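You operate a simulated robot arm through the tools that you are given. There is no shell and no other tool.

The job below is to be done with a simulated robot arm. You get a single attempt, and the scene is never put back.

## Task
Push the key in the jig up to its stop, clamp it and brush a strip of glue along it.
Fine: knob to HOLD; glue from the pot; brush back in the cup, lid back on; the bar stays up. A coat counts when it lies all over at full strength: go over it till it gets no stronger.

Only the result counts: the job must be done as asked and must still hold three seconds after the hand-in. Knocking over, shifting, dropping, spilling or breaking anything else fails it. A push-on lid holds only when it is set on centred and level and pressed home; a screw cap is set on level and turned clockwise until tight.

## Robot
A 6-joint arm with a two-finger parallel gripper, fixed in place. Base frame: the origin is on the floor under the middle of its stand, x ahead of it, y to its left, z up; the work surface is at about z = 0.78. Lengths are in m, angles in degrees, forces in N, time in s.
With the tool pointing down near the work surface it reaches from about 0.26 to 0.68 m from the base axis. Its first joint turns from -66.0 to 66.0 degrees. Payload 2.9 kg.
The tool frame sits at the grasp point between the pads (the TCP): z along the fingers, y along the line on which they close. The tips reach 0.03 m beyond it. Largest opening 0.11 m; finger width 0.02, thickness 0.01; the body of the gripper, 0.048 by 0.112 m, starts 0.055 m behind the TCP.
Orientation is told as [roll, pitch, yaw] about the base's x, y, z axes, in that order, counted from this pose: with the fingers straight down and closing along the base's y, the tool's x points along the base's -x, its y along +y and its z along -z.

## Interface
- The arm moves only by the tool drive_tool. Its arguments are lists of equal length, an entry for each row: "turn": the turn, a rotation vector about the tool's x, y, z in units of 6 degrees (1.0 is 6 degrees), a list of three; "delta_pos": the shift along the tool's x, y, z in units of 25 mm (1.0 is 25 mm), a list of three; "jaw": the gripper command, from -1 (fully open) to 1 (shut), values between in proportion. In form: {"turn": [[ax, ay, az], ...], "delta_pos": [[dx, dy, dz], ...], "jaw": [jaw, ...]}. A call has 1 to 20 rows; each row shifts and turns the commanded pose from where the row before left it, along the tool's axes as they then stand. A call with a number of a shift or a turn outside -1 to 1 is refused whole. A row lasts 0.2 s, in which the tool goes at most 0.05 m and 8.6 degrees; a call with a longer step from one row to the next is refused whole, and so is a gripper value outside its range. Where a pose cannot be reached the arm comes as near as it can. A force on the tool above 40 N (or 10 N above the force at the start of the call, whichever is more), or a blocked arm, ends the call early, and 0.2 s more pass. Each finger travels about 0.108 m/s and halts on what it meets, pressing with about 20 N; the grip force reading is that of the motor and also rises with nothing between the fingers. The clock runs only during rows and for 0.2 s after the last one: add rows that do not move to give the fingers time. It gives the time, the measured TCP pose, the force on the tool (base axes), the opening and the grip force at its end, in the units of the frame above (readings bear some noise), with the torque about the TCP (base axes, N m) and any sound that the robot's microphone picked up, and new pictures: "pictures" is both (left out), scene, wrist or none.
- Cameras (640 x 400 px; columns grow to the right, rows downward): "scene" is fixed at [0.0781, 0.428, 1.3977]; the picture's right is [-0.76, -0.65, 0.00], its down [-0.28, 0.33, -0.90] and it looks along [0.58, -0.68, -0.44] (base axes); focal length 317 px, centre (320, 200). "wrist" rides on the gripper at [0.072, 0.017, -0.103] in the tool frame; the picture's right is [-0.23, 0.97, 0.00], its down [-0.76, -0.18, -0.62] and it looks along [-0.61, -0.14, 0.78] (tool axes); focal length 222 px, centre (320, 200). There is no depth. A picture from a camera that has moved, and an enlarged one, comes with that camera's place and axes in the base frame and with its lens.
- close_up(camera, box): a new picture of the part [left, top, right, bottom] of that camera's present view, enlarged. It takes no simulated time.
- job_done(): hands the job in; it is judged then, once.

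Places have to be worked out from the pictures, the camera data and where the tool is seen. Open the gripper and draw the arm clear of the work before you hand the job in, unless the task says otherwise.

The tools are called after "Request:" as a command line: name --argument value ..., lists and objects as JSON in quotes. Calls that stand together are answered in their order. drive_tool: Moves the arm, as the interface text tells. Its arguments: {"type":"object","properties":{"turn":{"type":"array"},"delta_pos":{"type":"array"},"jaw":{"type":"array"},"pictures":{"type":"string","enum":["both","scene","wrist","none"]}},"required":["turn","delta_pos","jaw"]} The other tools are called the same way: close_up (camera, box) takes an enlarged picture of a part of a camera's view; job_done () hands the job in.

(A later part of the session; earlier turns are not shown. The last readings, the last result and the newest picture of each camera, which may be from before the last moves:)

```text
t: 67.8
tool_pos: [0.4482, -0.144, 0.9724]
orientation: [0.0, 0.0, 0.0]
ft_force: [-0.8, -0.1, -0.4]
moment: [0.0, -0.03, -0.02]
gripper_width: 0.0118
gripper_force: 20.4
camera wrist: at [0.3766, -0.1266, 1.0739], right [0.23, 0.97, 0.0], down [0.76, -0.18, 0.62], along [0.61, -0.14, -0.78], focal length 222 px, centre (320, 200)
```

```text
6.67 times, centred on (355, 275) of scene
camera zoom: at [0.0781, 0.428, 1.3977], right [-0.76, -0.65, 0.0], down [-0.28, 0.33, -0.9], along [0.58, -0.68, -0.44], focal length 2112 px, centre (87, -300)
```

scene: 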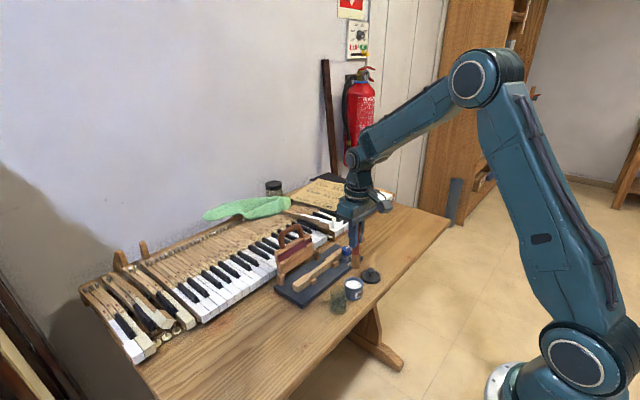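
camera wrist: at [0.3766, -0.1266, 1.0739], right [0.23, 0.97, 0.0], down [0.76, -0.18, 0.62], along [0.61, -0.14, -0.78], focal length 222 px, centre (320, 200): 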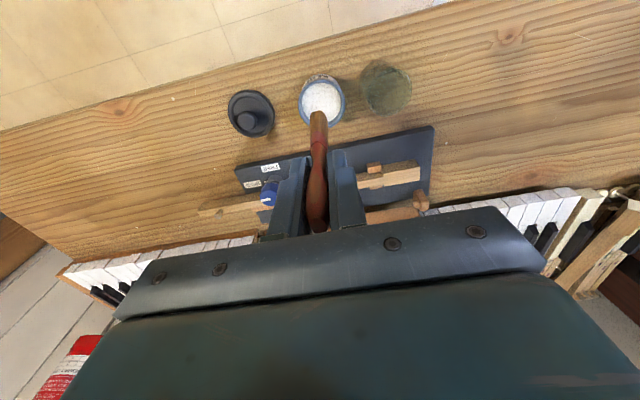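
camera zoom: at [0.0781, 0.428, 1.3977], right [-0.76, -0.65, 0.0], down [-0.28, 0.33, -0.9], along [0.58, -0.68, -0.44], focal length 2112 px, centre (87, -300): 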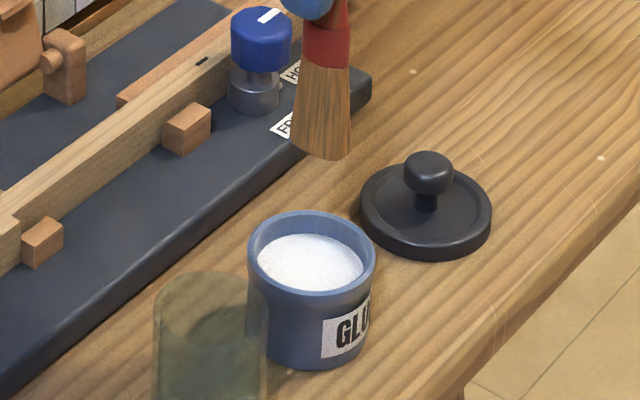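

Tip is centred over the glue within ~2–3 mm by both cameras. I lower the brush into the pot, tip going about 10 mm below the glue surface.

Request:
drive_tool --turn '[[0, 0, 0], [0, 0, 0], [0, 0, 0], [0, 0, 0], [0, 0, 0], [0, 0, 0]]' --delta_pos '[[0.05, 0, 0.6], [0, 0, 0.6], [0, 0, 0.6], [0, 0, 0.5], [0, 0, 0.4], [0, 0, 0]]' --jaw '[1, 1, 1, 1, 1, 1]'

Request:
close_up --camera "wrist" --box '[260, 70, 380, 160]'

Request:
close_up --camera "scene" --box '[325, 245, 385, 305]'

```text
t: 69.2
tool_pos: [0.4466, -0.1428, 0.9053]
orientation: [0.1, 0.0, 0.0]
ft_force: [0.5, -0.1, -0.5]
moment: [-0.04, 0.02, 0.01]
gripper_width: 0.012
gripper_force: 19.7
camera wrist: at [0.3752, -0.1252, 1.0078], right [0.23, 0.97, 0.0], down [0.76, -0.18, 0.62], along [0.61, -0.14, -0.78], focal length 222 px, centre (320, 200)
```

scene: 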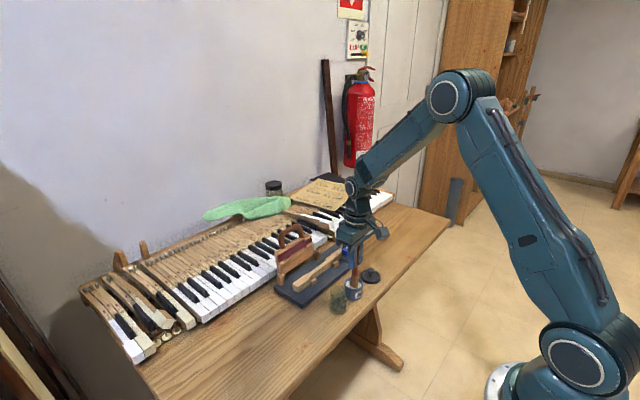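
wrist: 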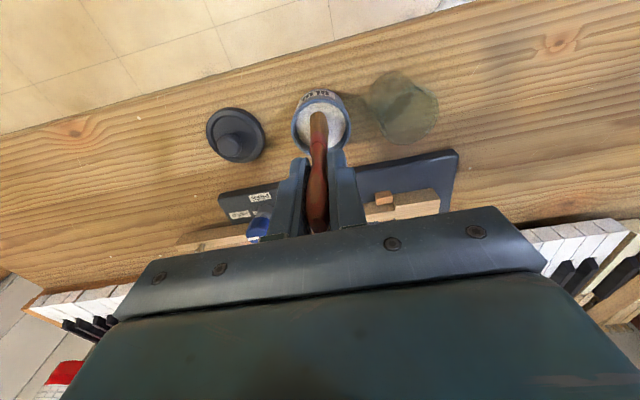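

```text
4.44 times, centred on (320, 115) of wrist
camera zoom: at [0.3752, -0.1252, 1.0078], right [0.23, 0.97, 0.0], down [0.76, -0.18, 0.62], along [0.61, -0.14, -0.78], focal length 987 px, centre (320, 578)
```

zoom: 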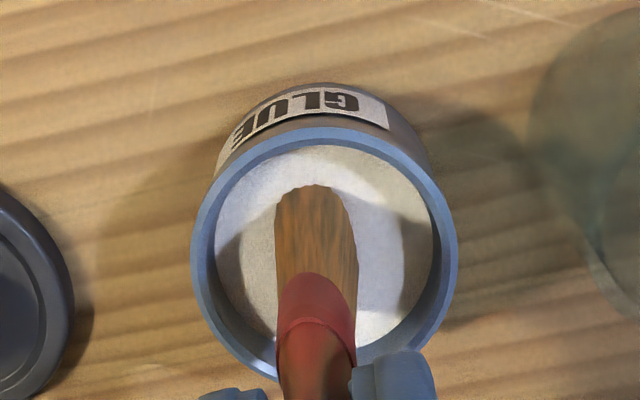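

```text
6.67 times, centred on (355, 275) of scene
camera zoom: at [0.0781, 0.428, 1.3977], right [-0.76, -0.65, 0.0], down [-0.28, 0.33, -0.9], along [0.58, -0.68, -0.44], focal length 2112 px, centre (87, -300)
```

zoom: 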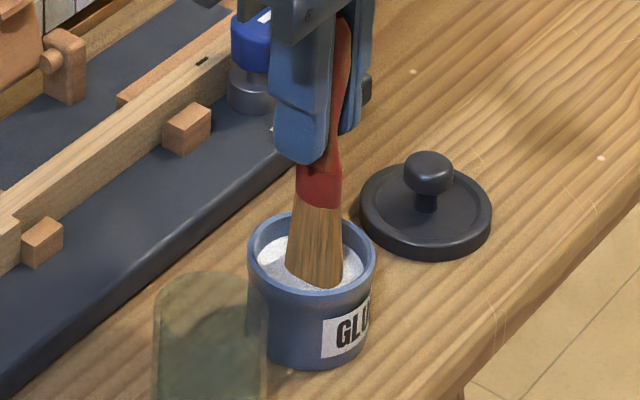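

The tip is just about at the glue surface, centred. I dip another 12 mm and dwell.

Request:
drive_tool --turn '[[0, 0, 0], [0, 0, 0], [0, 0, 0], [0, 0, 0]]' --delta_pos '[[0, 0, 0.25], [0, 0, 0.23], [0, 0, 0], [0, 0, 0]]' --jaw '[1, 1, 1, 1]' --pictures "none"

Request:
close_up --camera "wrist" --box '[260, 70, 380, 160]'

Request:
close_up --camera "scene" --box '[325, 245, 385, 305]'

```text
t: 70.2
tool_pos: [0.4472, -0.1446, 0.8933]
orientation: [-0.1, -0.3, -0.1]
ft_force: [3.0, 0.2, 19.8]
moment: [0.02, -0.21, 0.03]
gripper_width: 0.0125
gripper_force: 20.2
```

```text
4.44 times, centred on (320, 115) of wrist
camera zoom: at [0.3762, -0.1256, 0.9963], right [0.23, 0.97, 0.0], down [0.76, -0.18, 0.63], along [0.61, -0.14, -0.78], focal length 987 px, centre (320, 578)
```

zoom: 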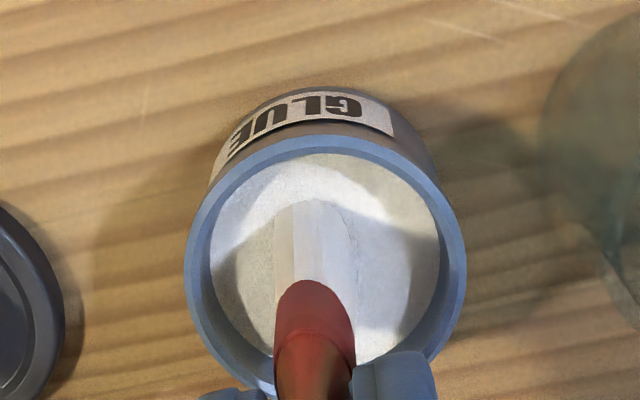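

```text
6.67 times, centred on (355, 275) of scene
camera zoom: at [0.0779, 0.4281, 1.3977], right [-0.76, -0.65, 0.0], down [-0.28, 0.33, -0.9], along [0.58, -0.69, -0.44], focal length 2112 px, centre (87, -300)
```

zoom: 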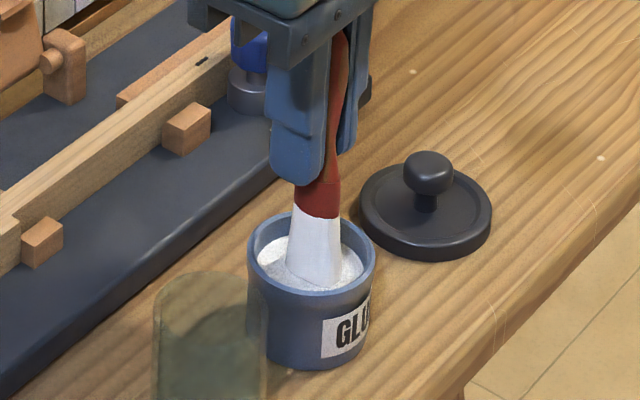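

The brush turned white – it is loaded; the tip met something firm (20 N), so I lift out at once, straight up.

Request:
drive_tool --turn '[[0, 0, 0], [0, 0, 0], [0, 0, 0], [0, 0, 0], [0, 0, 0], [0, 0, 0], [0, 0, 0]]' --delta_pos '[[0, 0, -0.4], [0, 0, -0.5], [0, 0, -0.6], [0, 0, -0.6], [0, 0, -0.6], [0, 0, -0.6], [0, 0, 0]]' --jaw '[1, 1, 1, 1, 1, 1, 1]'

Request:
close_up --camera "wrist" --box '[260, 70, 380, 160]'

Request:
close_up --camera "scene" --box '[325, 235, 385, 305]'

```text
t: 71.8
tool_pos: [0.4471, -0.1435, 0.9768]
orientation: [-0.1, 0.0, 0.0]
ft_force: [1.1, 0.6, 0.5]
moment: [-0.06, -0.03, -0.02]
gripper_width: 0.0122
gripper_force: 20.2
camera wrist: at [0.3752, -0.1262, 1.0791], right [0.23, 0.97, 0.0], down [0.76, -0.18, 0.62], along [0.61, -0.14, -0.78], focal length 222 px, centre (320, 200)
```

scene: 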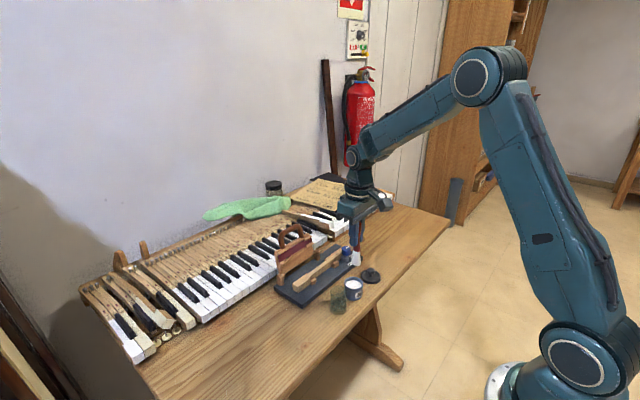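
wrist: 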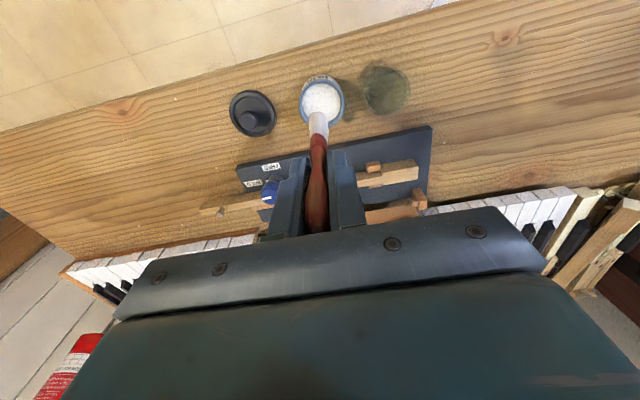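

```text
4.44 times, centred on (320, 115) of wrist
camera zoom: at [0.3752, -0.1262, 1.0791], right [0.23, 0.97, 0.0], down [0.76, -0.18, 0.62], along [0.61, -0.14, -0.78], focal length 987 px, centre (320, 578)
```

zoom: 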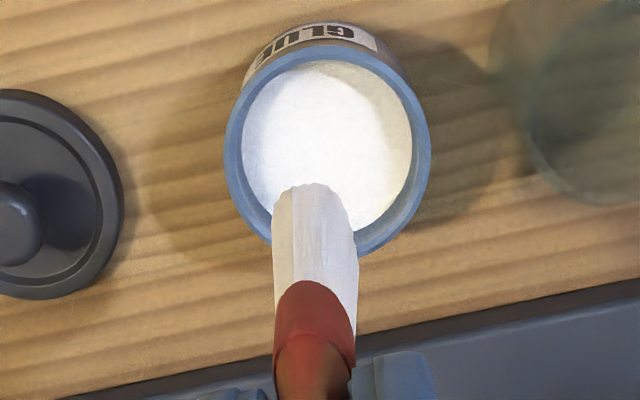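

```text
5.71 times, centred on (355, 270) of scene
camera zoom: at [0.0781, 0.428, 1.3977], right [-0.76, -0.65, 0.0], down [-0.28, 0.33, -0.9], along [0.58, -0.68, -0.44], focal length 1810 px, centre (120, -200)
```

zoom: 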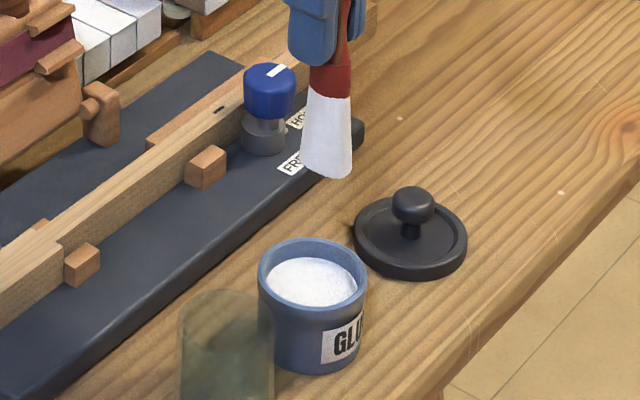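

The brush is loaded with glue and did not slip. I carry it over the key to about (0.567,-0.10), tip ≈6 cm above it.

Request:
drive_tool --turn '[[0, 0, 0], [0, 0, 0], [0, 0, 0], [0, 0, 0], [0, 0, 0], [0, 0, 0], [0, 0, 0]]' --delta_pos '[[-0.8, 0.29, 0], [-0.8, 0.29, 0], [-0.8, 0.29, 0], [-0.8, 0.29, 0], [-0.8, 0.29, 0], [-0.8, 0.29, 0], [0, 0, 0]]' --jaw '[1, 1, 1, 1, 1, 1, 1]'

Request:
close_up --camera "wrist" --box '[240, 60, 400, 180]'

Request:
close_up --camera "scene" --box '[280, 215, 360, 295]'

```text
t: 73.4
tool_pos: [0.5666, -0.1017, 0.9751]
orientation: [-0.1, 0.1, 0.0]
ft_force: [-0.1, -0.2, -0.3]
moment: [0.03, 0.04, 0.01]
gripper_width: 0.0122
gripper_force: 20.0
camera wrist: at [0.4945, -0.083, 1.078], right [0.23, 0.97, 0.0], down [0.76, -0.18, 0.62], along [0.61, -0.14, -0.78], focal length 222 px, centre (320, 200)
```

scene: 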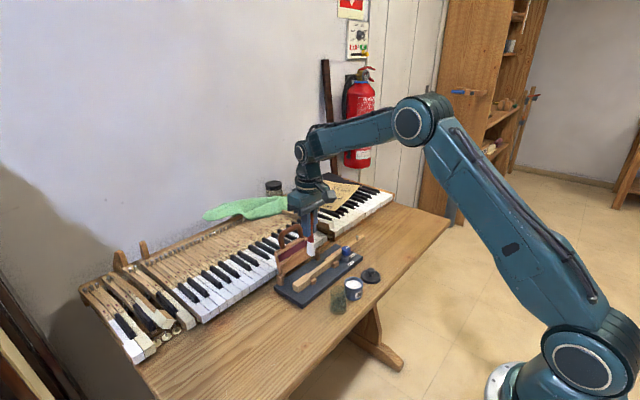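
wrist: 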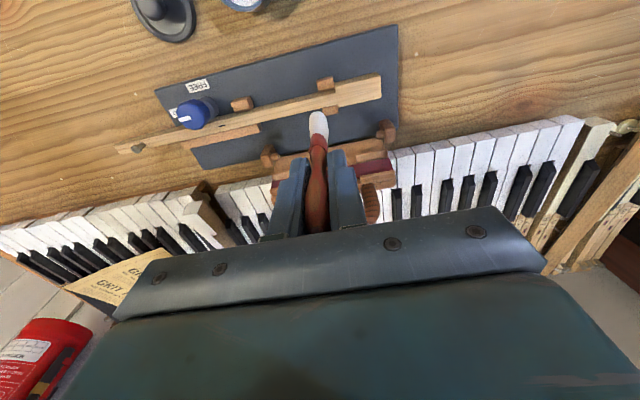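

```text
3.33 times, centred on (320, 120) of wrist
camera zoom: at [0.4945, -0.083, 1.078], right [0.23, 0.97, 0.0], down [0.76, -0.18, 0.62], along [0.61, -0.14, -0.78], focal length 740 px, centre (320, 467)
```

zoom: 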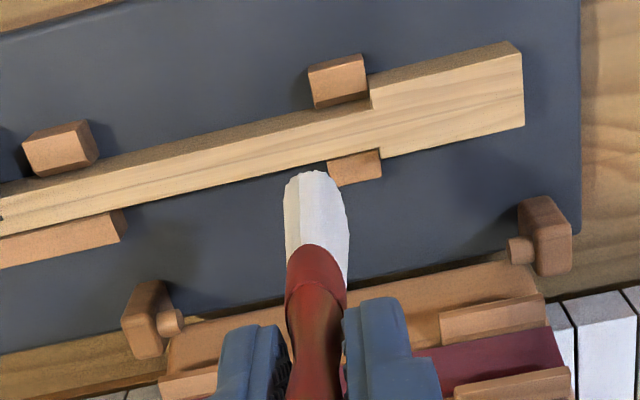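

```text
5.00 times, centred on (320, 255) of scene
camera zoom: at [0.0781, 0.428, 1.3977], right [-0.76, -0.65, 0.0], down [-0.28, 0.33, -0.9], along [0.58, -0.68, -0.44], focal length 1584 px, centre (320, -75)
```

zoom: 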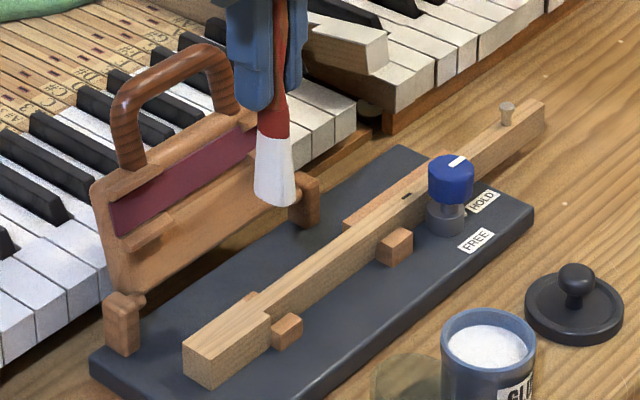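

The tip is right over the key's centre line. I shift to y≈-0.13 (clear of the guide blocks) and lower towards the key top.

Request:
drive_tool --turn '[[0, 0, 0], [0, 0, 0], [0, 0, 0], [0, 0, 0], [0, 0, 0]]' --delta_pos '[[0, -0.6, 0.2], [0, -0.6, 0.5], [0, 0, 0.7], [0, 0, 0.5], [0, 0, 0]]' --jaw '[1, 1, 1, 1, 1]' --pictures "none"

Request:
close_up --camera "wrist" --box '[260, 70, 380, 160]'

Request:
close_up --camera "scene" --box '[300, 235, 350, 285]'

```text
t: 74.6
tool_pos: [0.5677, -0.1321, 0.9265]
orientation: [-0.1, 0.0, 0.0]
ft_force: [-0.2, -0.2, -0.9]
moment: [0.0, 0.0, 0.0]
gripper_width: 0.0121
gripper_force: 20.2
```

```text
4.44 times, centred on (320, 115) of wrist
camera zoom: at [0.4958, -0.1144, 1.0298], right [0.23, 0.97, 0.0], down [0.76, -0.18, 0.62], along [0.61, -0.14, -0.78], focal length 987 px, centre (320, 578)
```

zoom: 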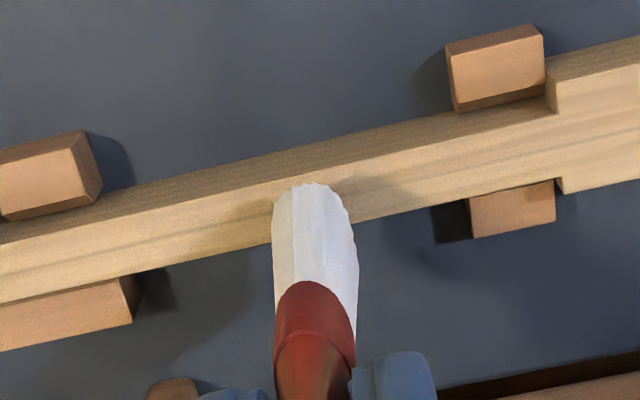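

```text
8.00 times, centred on (325, 260) of scene
camera zoom: at [0.0781, 0.428, 1.3977], right [-0.76, -0.65, 0.0], down [-0.28, 0.33, -0.9], along [0.58, -0.68, -0.44], focal length 2534 px, centre (280, -280)
```

zoom: 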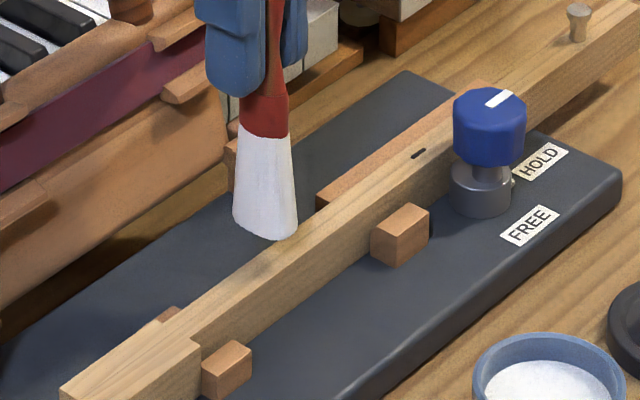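

The brush's shadow sits on the key just below it, ~15 mm to go. I lower in small steps with force checks.

Request:
drive_tool --turn '[[0, 0, 0], [0, 0, 0], [0, 0, 0]]' --delta_pos '[[0, 0, 0.16], [0, 0, 0.16], [0, 0, 0]]' --jaw '[1, 1, 1]' --pictures "none"

Request:
drive_tool --turn '[[0, 0, 0], [0, 0, 0], [0, 0, 0]]' --delta_pos '[[0, 0, 0.06], [0, 0, 0.06], [0, 0, 0]]' --jaw '[1, 1, 1]' --pictures "none"

Request:
close_up --camera "scene" --box '[300, 235, 350, 285]'

Request:
close_up --camera "wrist" --box '[260, 70, 380, 160]'

```text
t: 75.4
tool_pos: [0.5671, -0.1314, 0.9203]
orientation: [0.0, 0.1, 0.0]
ft_force: [-0.2, -0.2, -0.2]
moment: [-0.01, -0.01, -0.01]
gripper_width: 0.0119
gripper_force: 20.2
```

```text
t: 76.2
tool_pos: [0.5666, -0.1307, 0.9151]
orientation: [0.0, 0.0, 0.0]
ft_force: [-0.7, 0.2, 0.2]
moment: [0.02, -0.02, 0.02]
gripper_width: 0.012
gripper_force: 20.0
```

```text
8.00 times, centred on (325, 260) of scene
camera zoom: at [0.0781, 0.428, 1.3977], right [-0.76, -0.65, 0.0], down [-0.28, 0.33, -0.9], along [0.58, -0.68, -0.44], focal length 2534 px, centre (280, -280)
```

zoom: 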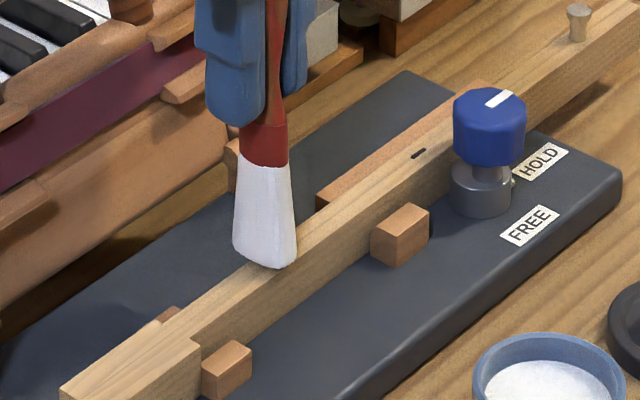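

```text
4.44 times, centred on (320, 115) of wrist
camera zoom: at [0.4951, -0.1133, 1.0184], right [0.23, 0.97, 0.0], down [0.76, -0.18, 0.62], along [0.61, -0.14, -0.78], focal length 987 px, centre (320, 578)
```

zoom: 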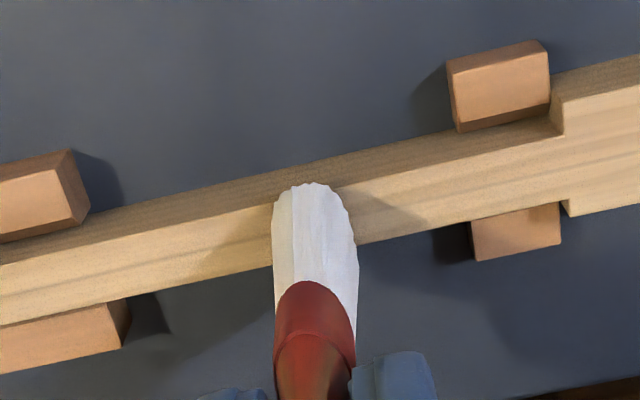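

The bristles are just above the key top and over its full width. I continue in 1 mm steps until I feel contact.

Request:
drive_tool --turn '[[0, 0, 0], [0, 0, 0], [0, 0, 0]]' --delta_pos '[[0.06, 0, 0.05], [0, 0, 0.05], [0, 0, 0]]' --jaw '[1, 1, 1]' --pictures "none"

Request:
close_up --camera "scene" --box '[300, 235, 350, 285]'

```text
t: 77.0
tool_pos: [0.5648, -0.1308, 0.9139]
orientation: [0.0, -0.1, 0.0]
ft_force: [-0.9, 0.2, -0.5]
moment: [-0.01, -0.01, 0.0]
gripper_width: 0.0119
gripper_force: 19.9
```

```text
8.00 times, centred on (325, 260) of scene
camera zoom: at [0.0781, 0.428, 1.3977], right [-0.76, -0.65, 0.0], down [-0.28, 0.33, -0.9], along [0.58, -0.68, -0.44], focal length 2534 px, centre (280, -280)
```

zoom: 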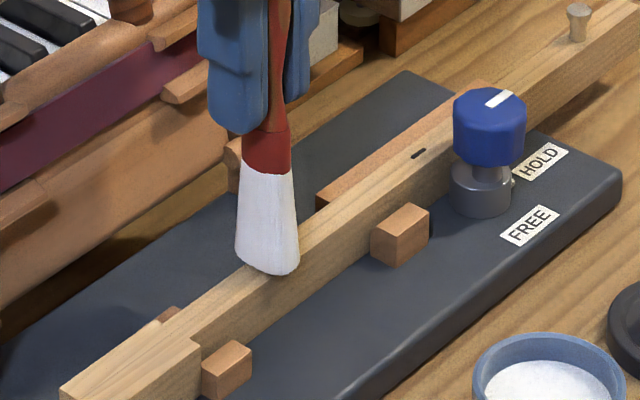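

No contact force yet; further 1 mm steps down.

Request:
drive_tool --turn '[[0, 0, 0], [0, 0, 0], [0, 0, 0]]' --delta_pos '[[0, 0, 0.05], [0, 0, 0.05], [0, 0, 0]]' --jaw '[1, 1, 1]' --pictures "none"

Request:
drive_tool --turn '[[0, 0, 0], [0, 0, 0], [0, 0, 0]]' --delta_pos '[[0, 0, 0.04], [0, 0, 0.04], [0, 0, 0]]' --jaw '[1, 1, 1]' --pictures "none"

Request:
close_up --camera "scene" --box '[300, 235, 350, 285]'

```text
t: 77.8
tool_pos: [0.5656, -0.1302, 0.9116]
orientation: [0.0, -0.1, 0.1]
ft_force: [0.6, -0.5, 2.3]
moment: [-0.03, 0.07, -0.04]
gripper_width: 0.012
gripper_force: 19.2
```

```text
t: 78.6
tool_pos: [0.5664, -0.1291, 0.9109]
orientation: [0.0, -0.1, 0.0]
ft_force: [-1.4, -0.2, 14.0]
moment: [0.07, 0.23, 0.03]
gripper_width: 0.0119
gripper_force: 20.4
```

```text
8.00 times, centred on (325, 260) of scene
camera zoom: at [0.0778, 0.4281, 1.3977], right [-0.76, -0.65, 0.0], down [-0.28, 0.33, -0.9], along [0.58, -0.69, -0.44], focal length 2534 px, centre (280, -280)
```

zoom: 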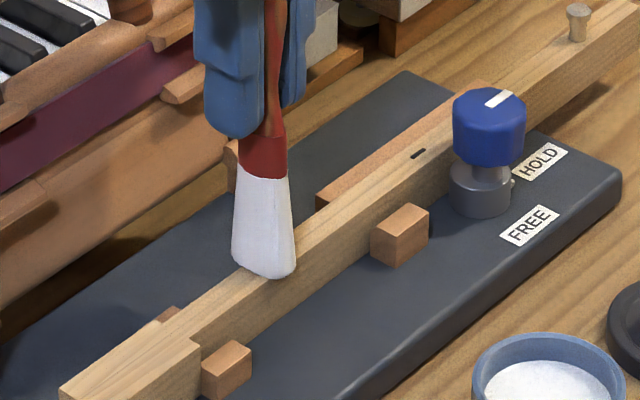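

Contact at TCP z≈0.911 (about 6–7 N/mm). I ease off to a few newtons and make a first stroke toward -y, to y≈-0.195.

Request:
drive_tool --turn '[[0, 0, 0], [0, 0, 0], [0, 0, 0], [0, 0, 0], [0, 0, 0], [0, 0, 0], [0, 0, 0], [0, 0, 0], [0, 0, 0], [0, 0, 0], [0, 0, 0]]' --delta_pos '[[0, 0, -0.055], [0, -0.3, 0], [0, -0.3, 0], [0, -0.3, 0], [0, -0.3, 0], [0, -0.3, 0], [0, -0.3, 0], [0, -0.3, 0], [0, -0.3, 0], [0, -0.2, 0], [0, 0, 0]]' --jaw '[1, 1, 1, 1, 1, 1, 1, 1, 1, 1, 1]' --pictures "none"

Request:
close_up --camera "wrist" --box '[240, 60, 460, 200]'

Request:
close_up --camera "scene" --box '[290, 230, 360, 290]'

```text
t: 81.0
tool_pos: [0.5635, -0.1937, 0.9123]
orientation: [0.0, -0.1, 0.1]
ft_force: [1.2, 5.2, 17.9]
moment: [0.54, -0.04, -0.03]
gripper_width: 0.0123
gripper_force: 20.7
```

```text
2.86 times, centred on (350, 130) of wrist
camera zoom: at [0.4925, -0.1765, 1.0141], right [0.23, 0.97, 0.0], down [0.76, -0.18, 0.62], along [0.61, -0.14, -0.78], focal length 635 px, centre (234, 400)
```

zoom: 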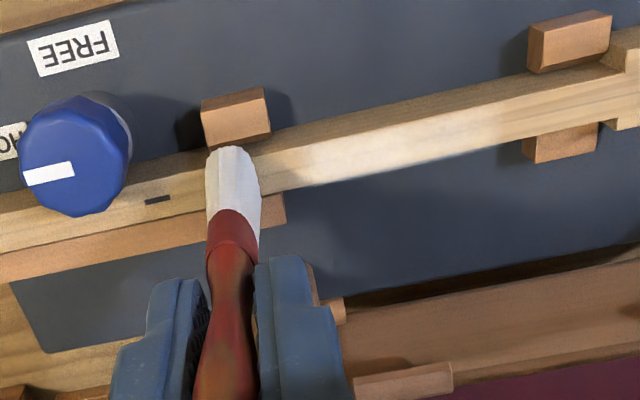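

```text
6.67 times, centred on (325, 260) of scene
camera zoom: at [0.0778, 0.4282, 1.3977], right [-0.76, -0.65, 0.0], down [-0.28, 0.33, -0.9], along [0.58, -0.69, -0.44], focal length 2112 px, centre (287, -200)
```

zoom: 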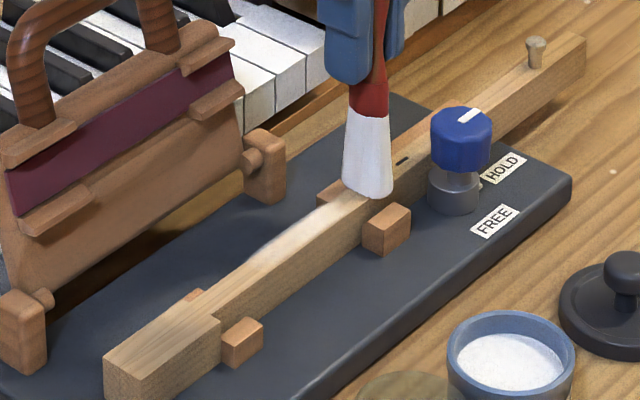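

A white coat shows from y≈-0.12 to -0.175 – the brush lays glue where it passes. Force built to 18 N, so I ease off 0.8 mm and stroke back toward +y.

Request:
drive_tool --turn '[[0, 0, 0], [0, 0, 0], [0, 0, 0], [0, 0, 0], [0, 0, 0], [0, 0, 0], [0, 0, 0], [0, 0, 0], [0, 0, 0], [0, 0, 0], [0, 0, 0]]' --delta_pos '[[0, 0, -0.06], [0, 0.3, 0], [0, 0.3, 0], [0, 0.3, 0], [0, 0.3, 0], [0, 0.3, 0], [0, 0.3, 0], [0, 0.3, 0], [0, 0.3, 0], [0, 0.3, 0], [0, 0.3, 0]]' --jaw '[1, 1, 1, 1, 1, 1, 1, 1, 1, 1, 1]' --pictures "none"

Request:
close_up --camera "wrist" --box '[200, 60, 420, 200]'

Request:
close_up --camera "scene" --box '[290, 230, 360, 290]'

```text
t: 83.4
tool_pos: [0.5653, -0.1188, 0.913]
orientation: [0.0, 0.0, 0.0]
ft_force: [-0.5, 0.3, -0.5]
moment: [-0.02, 0.03, 0.02]
gripper_width: 0.0122
gripper_force: 20.2
```

```text
2.86 times, centred on (310, 130) of wrist
camera zoom: at [0.4932, -0.1015, 1.0157], right [0.23, 0.97, 0.0], down [0.76, -0.18, 0.62], along [0.61, -0.14, -0.78], focal length 635 px, centre (349, 400)
```

zoom: 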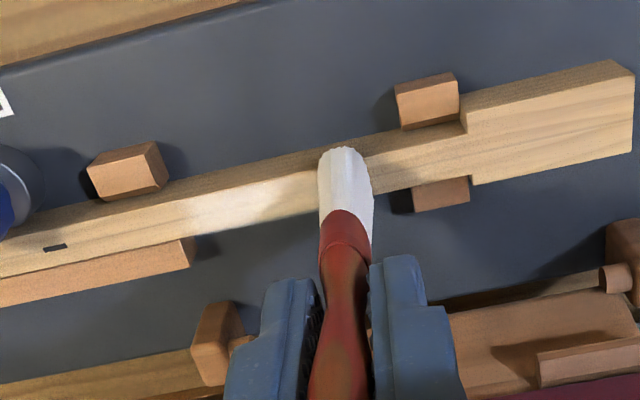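

```text
6.67 times, centred on (325, 260) of scene
camera zoom: at [0.0781, 0.428, 1.3977], right [-0.76, -0.65, 0.0], down [-0.28, 0.33, -0.9], along [0.58, -0.68, -0.44], focal length 2112 px, centre (287, -200)
```

zoom: 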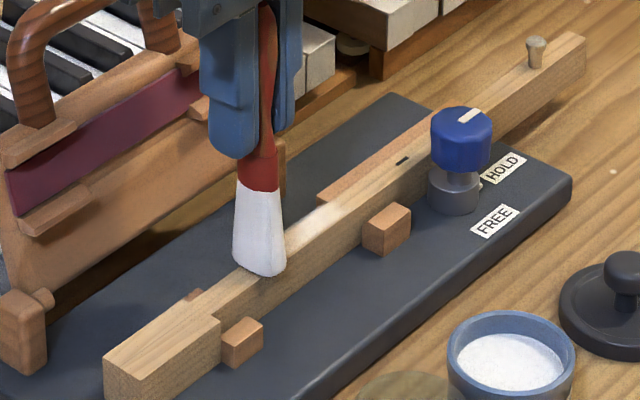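

The coat covers y≈-0.12 to -0.17; contact was lost on the way back. I zoom in to judge the coat's extent.

Request:
close_up --camera "wrist" --box '[200, 100, 320, 170]'

Request:
close_up --camera "scene" --box '[315, 240, 355, 275]'

```text
5.33 times, centred on (260, 135) of wrist
camera zoom: at [0.4932, -0.1015, 1.0157], right [0.23, 0.97, 0.0], down [0.76, -0.18, 0.62], along [0.61, -0.14, -0.78], focal length 1185 px, centre (640, 547)
```

zoom: 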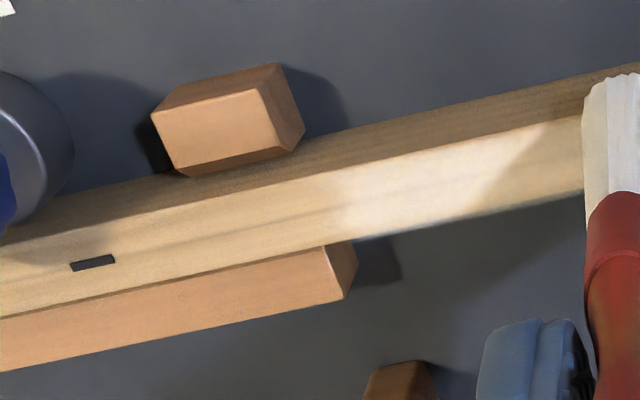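

```text
11.43 times, centred on (335, 258) of scene
camera zoom: at [0.0781, 0.428, 1.3977], right [-0.76, -0.65, 0.0], down [-0.28, 0.33, -0.9], along [0.58, -0.68, -0.44], focal length 3621 px, centre (149, -457)
```

zoom: 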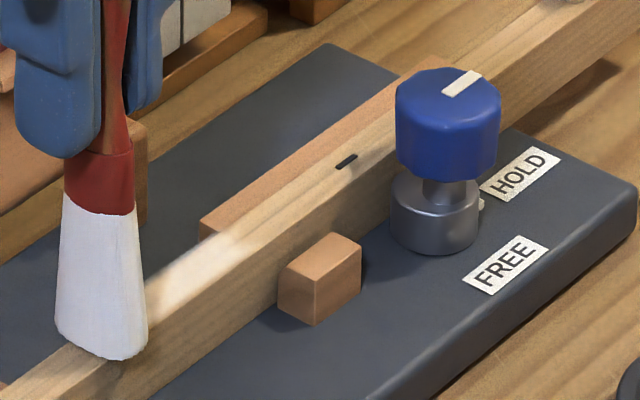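

The coat ends softly at y≈-0.173. I press lightly again here and stroke toward the head to see how far the strip goes.

Request:
drive_tool --turn '[[0, 0, 0], [0, 0, 0]]' --delta_pos '[[0, 0, 0.06], [0, 0, 0]]' --jaw '[1, 1]' --pictures "none"

```text
t: 84.0
tool_pos: [0.5647, -0.1194, 0.9113]
orientation: [0.0, 0.1, 0.0]
ft_force: [0.1, -0.4, 1.1]
moment: [-0.01, -0.01, 0.01]
gripper_width: 0.012
gripper_force: 19.9
```

Light contact (1 N). I add half a millimetre and stroke toward +y to y≈-0.05.

Request:
drive_tool --turn '[[0, 0, 0], [0, 0, 0], [0, 0, 0], [0, 0, 0], [0, 0, 0], [0, 0, 0], [0, 0, 0], [0, 0, 0], [0, 0, 0], [0, 0, 0]]' --delta_pos '[[0, 0, 0.02], [0, 0.3, 0], [0, 0.3, 0], [0, 0.3, 0], [0, 0.3, 0], [0, 0.3, 0], [0, 0.3, 0], [0, 0.3, 0], [0, 0.3, 0], [0, 0.3, 0]]' --jaw '[1, 1, 1, 1, 1, 1, 1, 1, 1, 1]' --pictures "none"

Request:
close_up --camera "wrist" --box '[160, 60, 400, 200]'

Request:
close_up --camera "scene" --box '[290, 230, 360, 290]'

```text
t: 86.2
tool_pos: [0.5645, -0.0506, 0.9116]
orientation: [0.0, -0.1, -0.1]
ft_force: [-0.4, -2.7, 3.6]
moment: [-0.13, 0.01, 0.03]
gripper_width: 0.0119
gripper_force: 20.0
```

```text
2.67 times, centred on (280, 130) of wrist
camera zoom: at [0.4928, -0.0332, 1.0136], right [0.23, 0.97, 0.0], down [0.76, -0.18, 0.62], along [0.61, -0.14, -0.78], focal length 592 px, centre (427, 387)
```

zoom: 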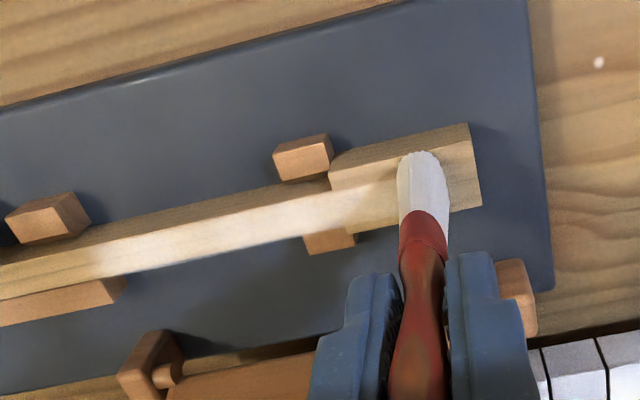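

```text
6.67 times, centred on (325, 260) of scene
camera zoom: at [0.078, 0.428, 1.3978], right [-0.76, -0.65, 0.0], down [-0.28, 0.33, -0.9], along [0.58, -0.68, -0.44], focal length 2112 px, centre (287, -200)
```

zoom: 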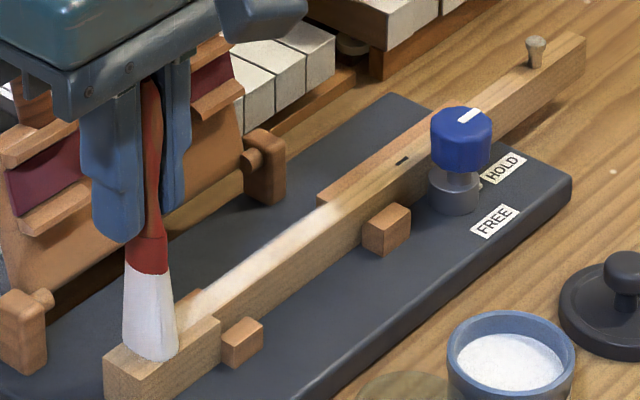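

The coat now reaches from y≈-0.173 to ≈-0.068, so the strip seems to be that ~105 mm length. I go back over it toward -y with light pressure, in two parts.

Request:
drive_tool --turn '[[0, 0, 0], [0, 0, 0], [0, 0, 0], [0, 0, 0], [0, 0, 0], [0, 0, 0], [0, 0, 0], [0, 0, 0], [0, 0, 0], [0, 0, 0]]' --delta_pos '[[0, -0.3, 0], [0, -0.3, 0], [0, -0.3, 0], [0, -0.3, 0], [0, -0.3, 0], [0, -0.3, 0], [0, -0.3, 0], [0, -0.3, 0], [0, -0.3, 0], [0, -0.3, 0]]' --jaw '[1, 1, 1, 1, 1, 1, 1, 1, 1, 1]' --pictures "none"

Request:
drive_tool --turn '[[0, 0, 0], [0, 0, 0], [0, 0, 0], [0, 0, 0], [0, 0, 0], [0, 0, 0]]' --delta_pos '[[0, -0.3, 0], [0, -0.3, 0], [0, -0.3, 0], [0, -0.3, 0], [0, -0.3, 0], [0, 0, 0]]' --jaw '[1, 1, 1, 1, 1, 1]' --pictures "none"

```text
t: 88.4
tool_pos: [0.5652, -0.1271, 0.9106]
orientation: [0.0, 0.0, 0.0]
ft_force: [-0.4, -0.4, -0.1]
moment: [-0.04, -0.01, 0.03]
gripper_width: 0.0121
gripper_force: 19.9
```

```text
t: 89.8
tool_pos: [0.5652, -0.1653, 0.9105]
orientation: [0.0, 0.0, 0.0]
ft_force: [0.4, 0.8, 2.1]
moment: [0.01, 0.02, -0.02]
gripper_width: 0.0118
gripper_force: 19.9
```

Light contact varies along the key. I continue to y≈-0.19 and then look at the coat.

Request:
drive_tool --turn '[[0, 0, 0], [0, 0, 0], [0, 0, 0], [0, 0, 0]]' --delta_pos '[[0, -0.3, 0], [0, -0.3, 0], [0, -0.3, 0], [0, 0, 0]]' --jaw '[1, 1, 1, 1]' --pictures "none"

Request:
close_up --camera "wrist" --box '[240, 60, 480, 200]'

Request:
close_up --camera "scene" --box '[290, 230, 360, 290]'

```text
t: 90.8
tool_pos: [0.5633, -0.1866, 0.9091]
orientation: [0.1, 0.0, 0.0]
ft_force: [-0.3, 1.8, 6.3]
moment: [0.18, 0.02, -0.02]
gripper_width: 0.0118
gripper_force: 19.8
```

```text
2.67 times, centred on (360, 130) of wrist
camera zoom: at [0.4922, -0.169, 1.0135], right [0.23, 0.97, 0.0], down [0.76, -0.18, 0.62], along [0.61, -0.14, -0.78], focal length 592 px, centre (213, 387)
```

zoom: 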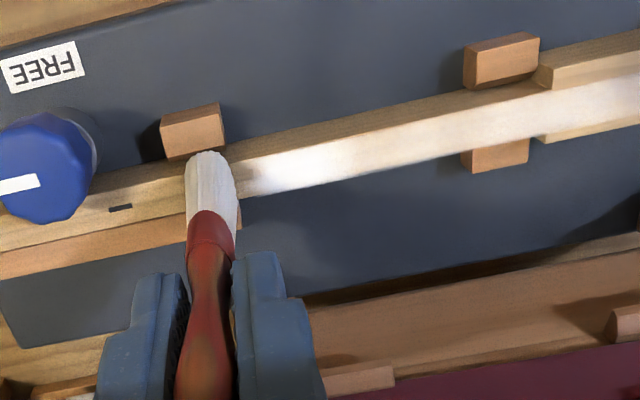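

```text
6.67 times, centred on (325, 260) of scene
camera zoom: at [0.078, 0.4281, 1.3977], right [-0.76, -0.65, 0.0], down [-0.28, 0.33, -0.9], along [0.58, -0.69, -0.44], focal length 2112 px, centre (287, -200)
```

zoom: 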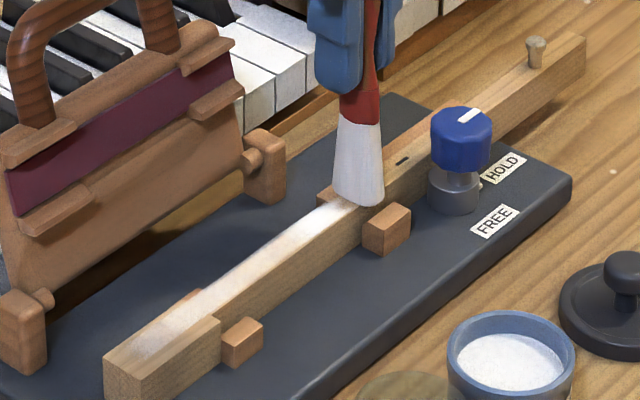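

The coat now runs along the head too and is stronger near -y. I lift 45 mm to see the whole strip unobstructed.

Request:
drive_tool --turn '[[0, 0, 0], [0, 0, 0], [0, 0, 0], [0, 0, 0]]' --delta_pos '[[0, 0, -0.6], [0, 0, -0.6], [0, 0, -0.6], [0, 0, 0]]' --jaw '[1, 1, 1, 1]' --pictures "none"

Request:
close_up --camera "wrist" --box '[220, 60, 460, 200]'

Request:
close_up --camera "scene" --box '[290, 240, 350, 290]'

Request:
close_up --camera "wrist" --box '[320, 90, 440, 160]'

```text
t: 91.8
tool_pos: [0.5652, -0.1874, 0.9555]
orientation: [0.0, 0.0, 0.0]
ft_force: [0.1, 0.2, -0.3]
moment: [0.0, -0.01, -0.01]
gripper_width: 0.0119
gripper_force: 19.7
```

```text
2.67 times, centred on (340, 130) of wrist
camera zoom: at [0.493, -0.1706, 1.059], right [0.23, 0.97, 0.0], down [0.76, -0.18, 0.62], along [0.61, -0.14, -0.78], focal length 592 px, centre (267, 387)
```

zoom: 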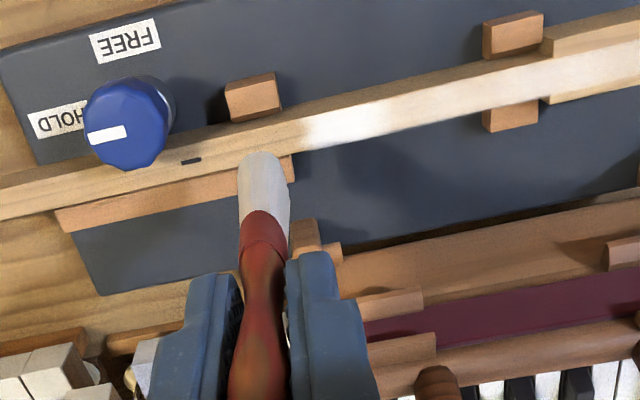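

```text
8.00 times, centred on (320, 265) of scene
camera zoom: at [0.0781, 0.428, 1.3977], right [-0.76, -0.65, 0.0], down [-0.28, 0.33, -0.9], along [0.58, -0.68, -0.44], focal length 2534 px, centre (320, -320)
```

zoom: 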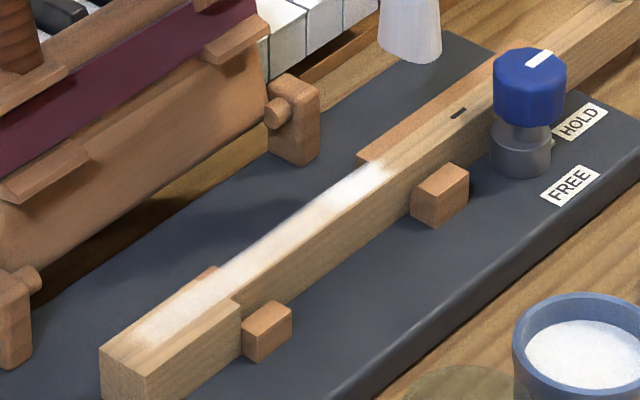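

```text
5.33 times, centred on (380, 125) of wrist
camera zoom: at [0.493, -0.1706, 1.059], right [0.23, 0.97, 0.0], down [0.76, -0.18, 0.62], along [0.61, -0.14, -0.78], focal length 1185 px, centre (0, 600)
```

zoom: 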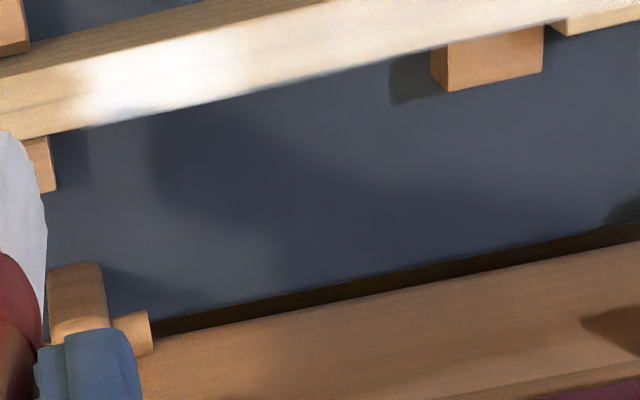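

The strip's -y end is sharp at ≈-0.172 and it runs onto the head at the other end; it is still thin in the middle. I go down again near y=-0.172 and make a pass toward the head end with a bit more pressure.

Request:
drive_tool --turn '[[0, 0, 0], [0, 0, 0], [0, 0, 0], [0, 0, 0], [0, 0, 0]]' --delta_pos '[[0, 0.25, 0.4], [0, 0.25, 0.6], [0, 0, 0.5], [0, 0, 0.31], [0, 0, 0]]' --jaw '[1, 1, 1, 1, 1]' --pictures "none"

```text
t: 93.0
tool_pos: [0.5662, -0.176, 0.911]
orientation: [0.0, 0.0, 0.0]
ft_force: [1.2, 0.1, 0.8]
moment: [0.01, 0.01, -0.01]
gripper_width: 0.0121
gripper_force: 19.9
```

Request:
drive_tool --turn '[[0, 0, 0], [0, 0, 0], [0, 0, 0], [0, 0, 0], [0, 0, 0], [0, 0, 0], [0, 0, 0], [0, 0, 0], [0, 0, 0], [0, 0, 0], [0, 0, 0]]' --delta_pos '[[0, 0, 0.03], [0, 0.28, 0], [0, 0.28, 0], [0, 0.28, 0], [0, 0.28, 0], [0, 0.28, 0], [0, 0.28, 0], [0, 0.28, 0], [0, 0.28, 0], [0, 0.28, 0], [0, 0.28, 0]]' --jaw '[1, 1, 1, 1, 1, 1, 1, 1, 1, 1, 1]' --pictures "none"

Request:
drive_tool --turn '[[0, 0, 0], [0, 0, 0], [0, 0, 0], [0, 0, 0], [0, 0, 0], [0, 0, 0], [0, 0, 0], [0, 0, 0], [0, 0, 0]]' --delta_pos '[[0, 0.28, 0], [0, 0.28, 0], [0, 0.28, 0], [0, 0.28, 0], [0, 0.28, 0], [0, 0.28, 0], [0, 0.28, 0], [0, 0.28, 0], [0, 0.28, 0]]' --jaw '[1, 1, 1, 1, 1, 1, 1, 1, 1]' --pictures "none"

Request:
close_up --camera "wrist" --box '[160, 60, 400, 200]'

Request:
close_up --camera "scene" --box '[290, 240, 350, 290]'

```text
t: 95.4
tool_pos: [0.5648, -0.1024, 0.9117]
orientation: [0.0, -0.1, 0.0]
ft_force: [-0.3, -1.9, 6.3]
moment: [-0.24, 0.04, 0.04]
gripper_width: 0.0118
gripper_force: 20.2
```

```text
t: 97.4
tool_pos: [0.5665, -0.041, 0.91]
orientation: [0.0, -0.1, 0.0]
ft_force: [-0.7, 0.2, -0.3]
moment: [-0.03, -0.01, -0.02]
gripper_width: 0.0121
gripper_force: 19.9
```

```text
2.67 times, centred on (280, 130) of wrist
camera zoom: at [0.4943, -0.0238, 1.0131], right [0.23, 0.97, 0.0], down [0.76, -0.18, 0.62], along [0.61, -0.14, -0.78], focal length 592 px, centre (427, 387)
```

zoom: 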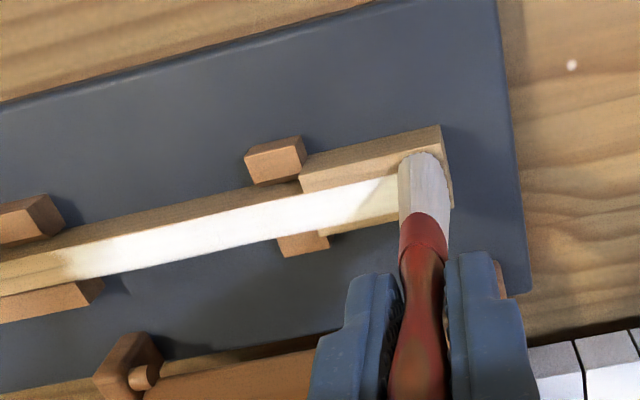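

```text
8.00 times, centred on (320, 265) of scene
camera zoom: at [0.0781, 0.428, 1.3977], right [-0.76, -0.65, 0.0], down [-0.28, 0.33, -0.9], along [0.58, -0.68, -0.44], focal length 2534 px, centre (320, -320)
```

zoom: 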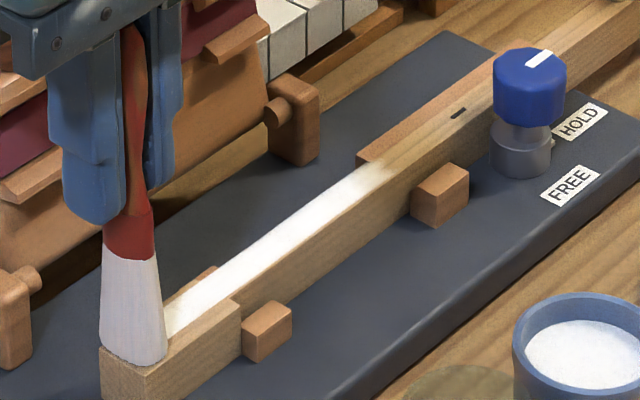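

The coat is now bright white with clear edges. I lift to inspect the head end and the whole strip.

Request:
drive_tool --turn '[[0, 0, 0], [0, 0, 0], [0, 0, 0], [0, 0, 0]]' --delta_pos '[[0, 0, -0.6], [0, 0.4, -0.6], [0, 0.4, -0.6], [0, 0, 0]]' --jaw '[1, 1, 1, 1]' --pictures "none"

Request:
close_up --camera "wrist" --box '[170, 80, 370, 190]'

Request:
close_up --camera "scene" --box '[290, 240, 350, 290]'

Request:
close_up --camera "wrist" --box '[240, 90, 330, 150]'

```text
t: 98.4
tool_pos: [0.5658, -0.0186, 0.954]
orientation: [0.0, 0.0, 0.0]
ft_force: [-0.7, 0.5, -0.7]
moment: [-0.01, 0.02, -0.03]
gripper_width: 0.0122
gripper_force: 20.0
```

```text
3.20 times, centred on (270, 135) of wrist
camera zoom: at [0.4936, -0.0025, 1.0579], right [0.23, 0.97, 0.0], down [0.76, -0.18, 0.62], along [0.61, -0.14, -0.78], focal length 711 px, centre (480, 408)
```

zoom: 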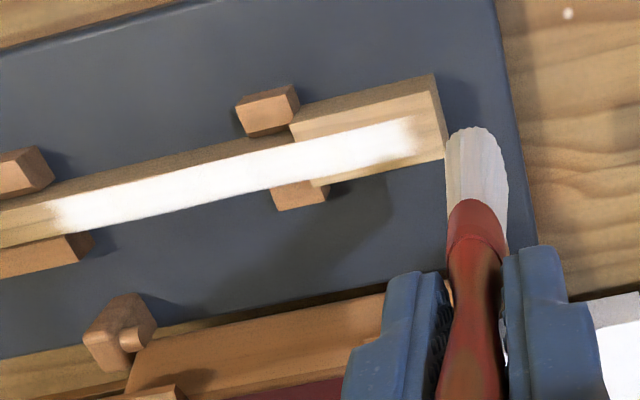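

```text
8.00 times, centred on (320, 265) of scene
camera zoom: at [0.0781, 0.428, 1.3977], right [-0.76, -0.65, 0.0], down [-0.28, 0.33, -0.9], along [0.58, -0.68, -0.44], focal length 2534 px, centre (320, -320)
```

zoom: 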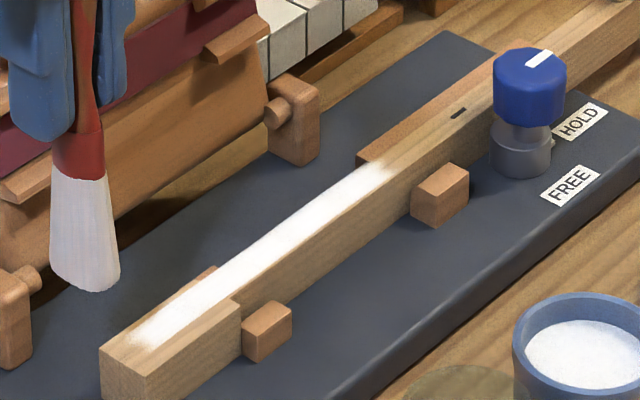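

```text
6.67 times, centred on (285, 120) of wrist
camera zoom: at [0.4936, -0.0025, 1.0579], right [0.23, 0.97, 0.0], down [0.76, -0.18, 0.62], along [0.61, -0.14, -0.78], focal length 1481 px, centre (553, 733)
```

zoom: 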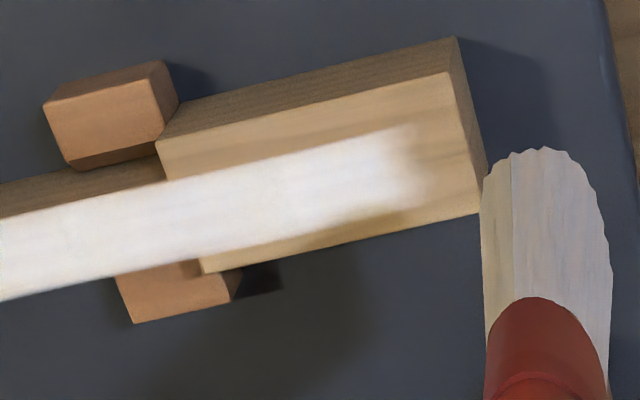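

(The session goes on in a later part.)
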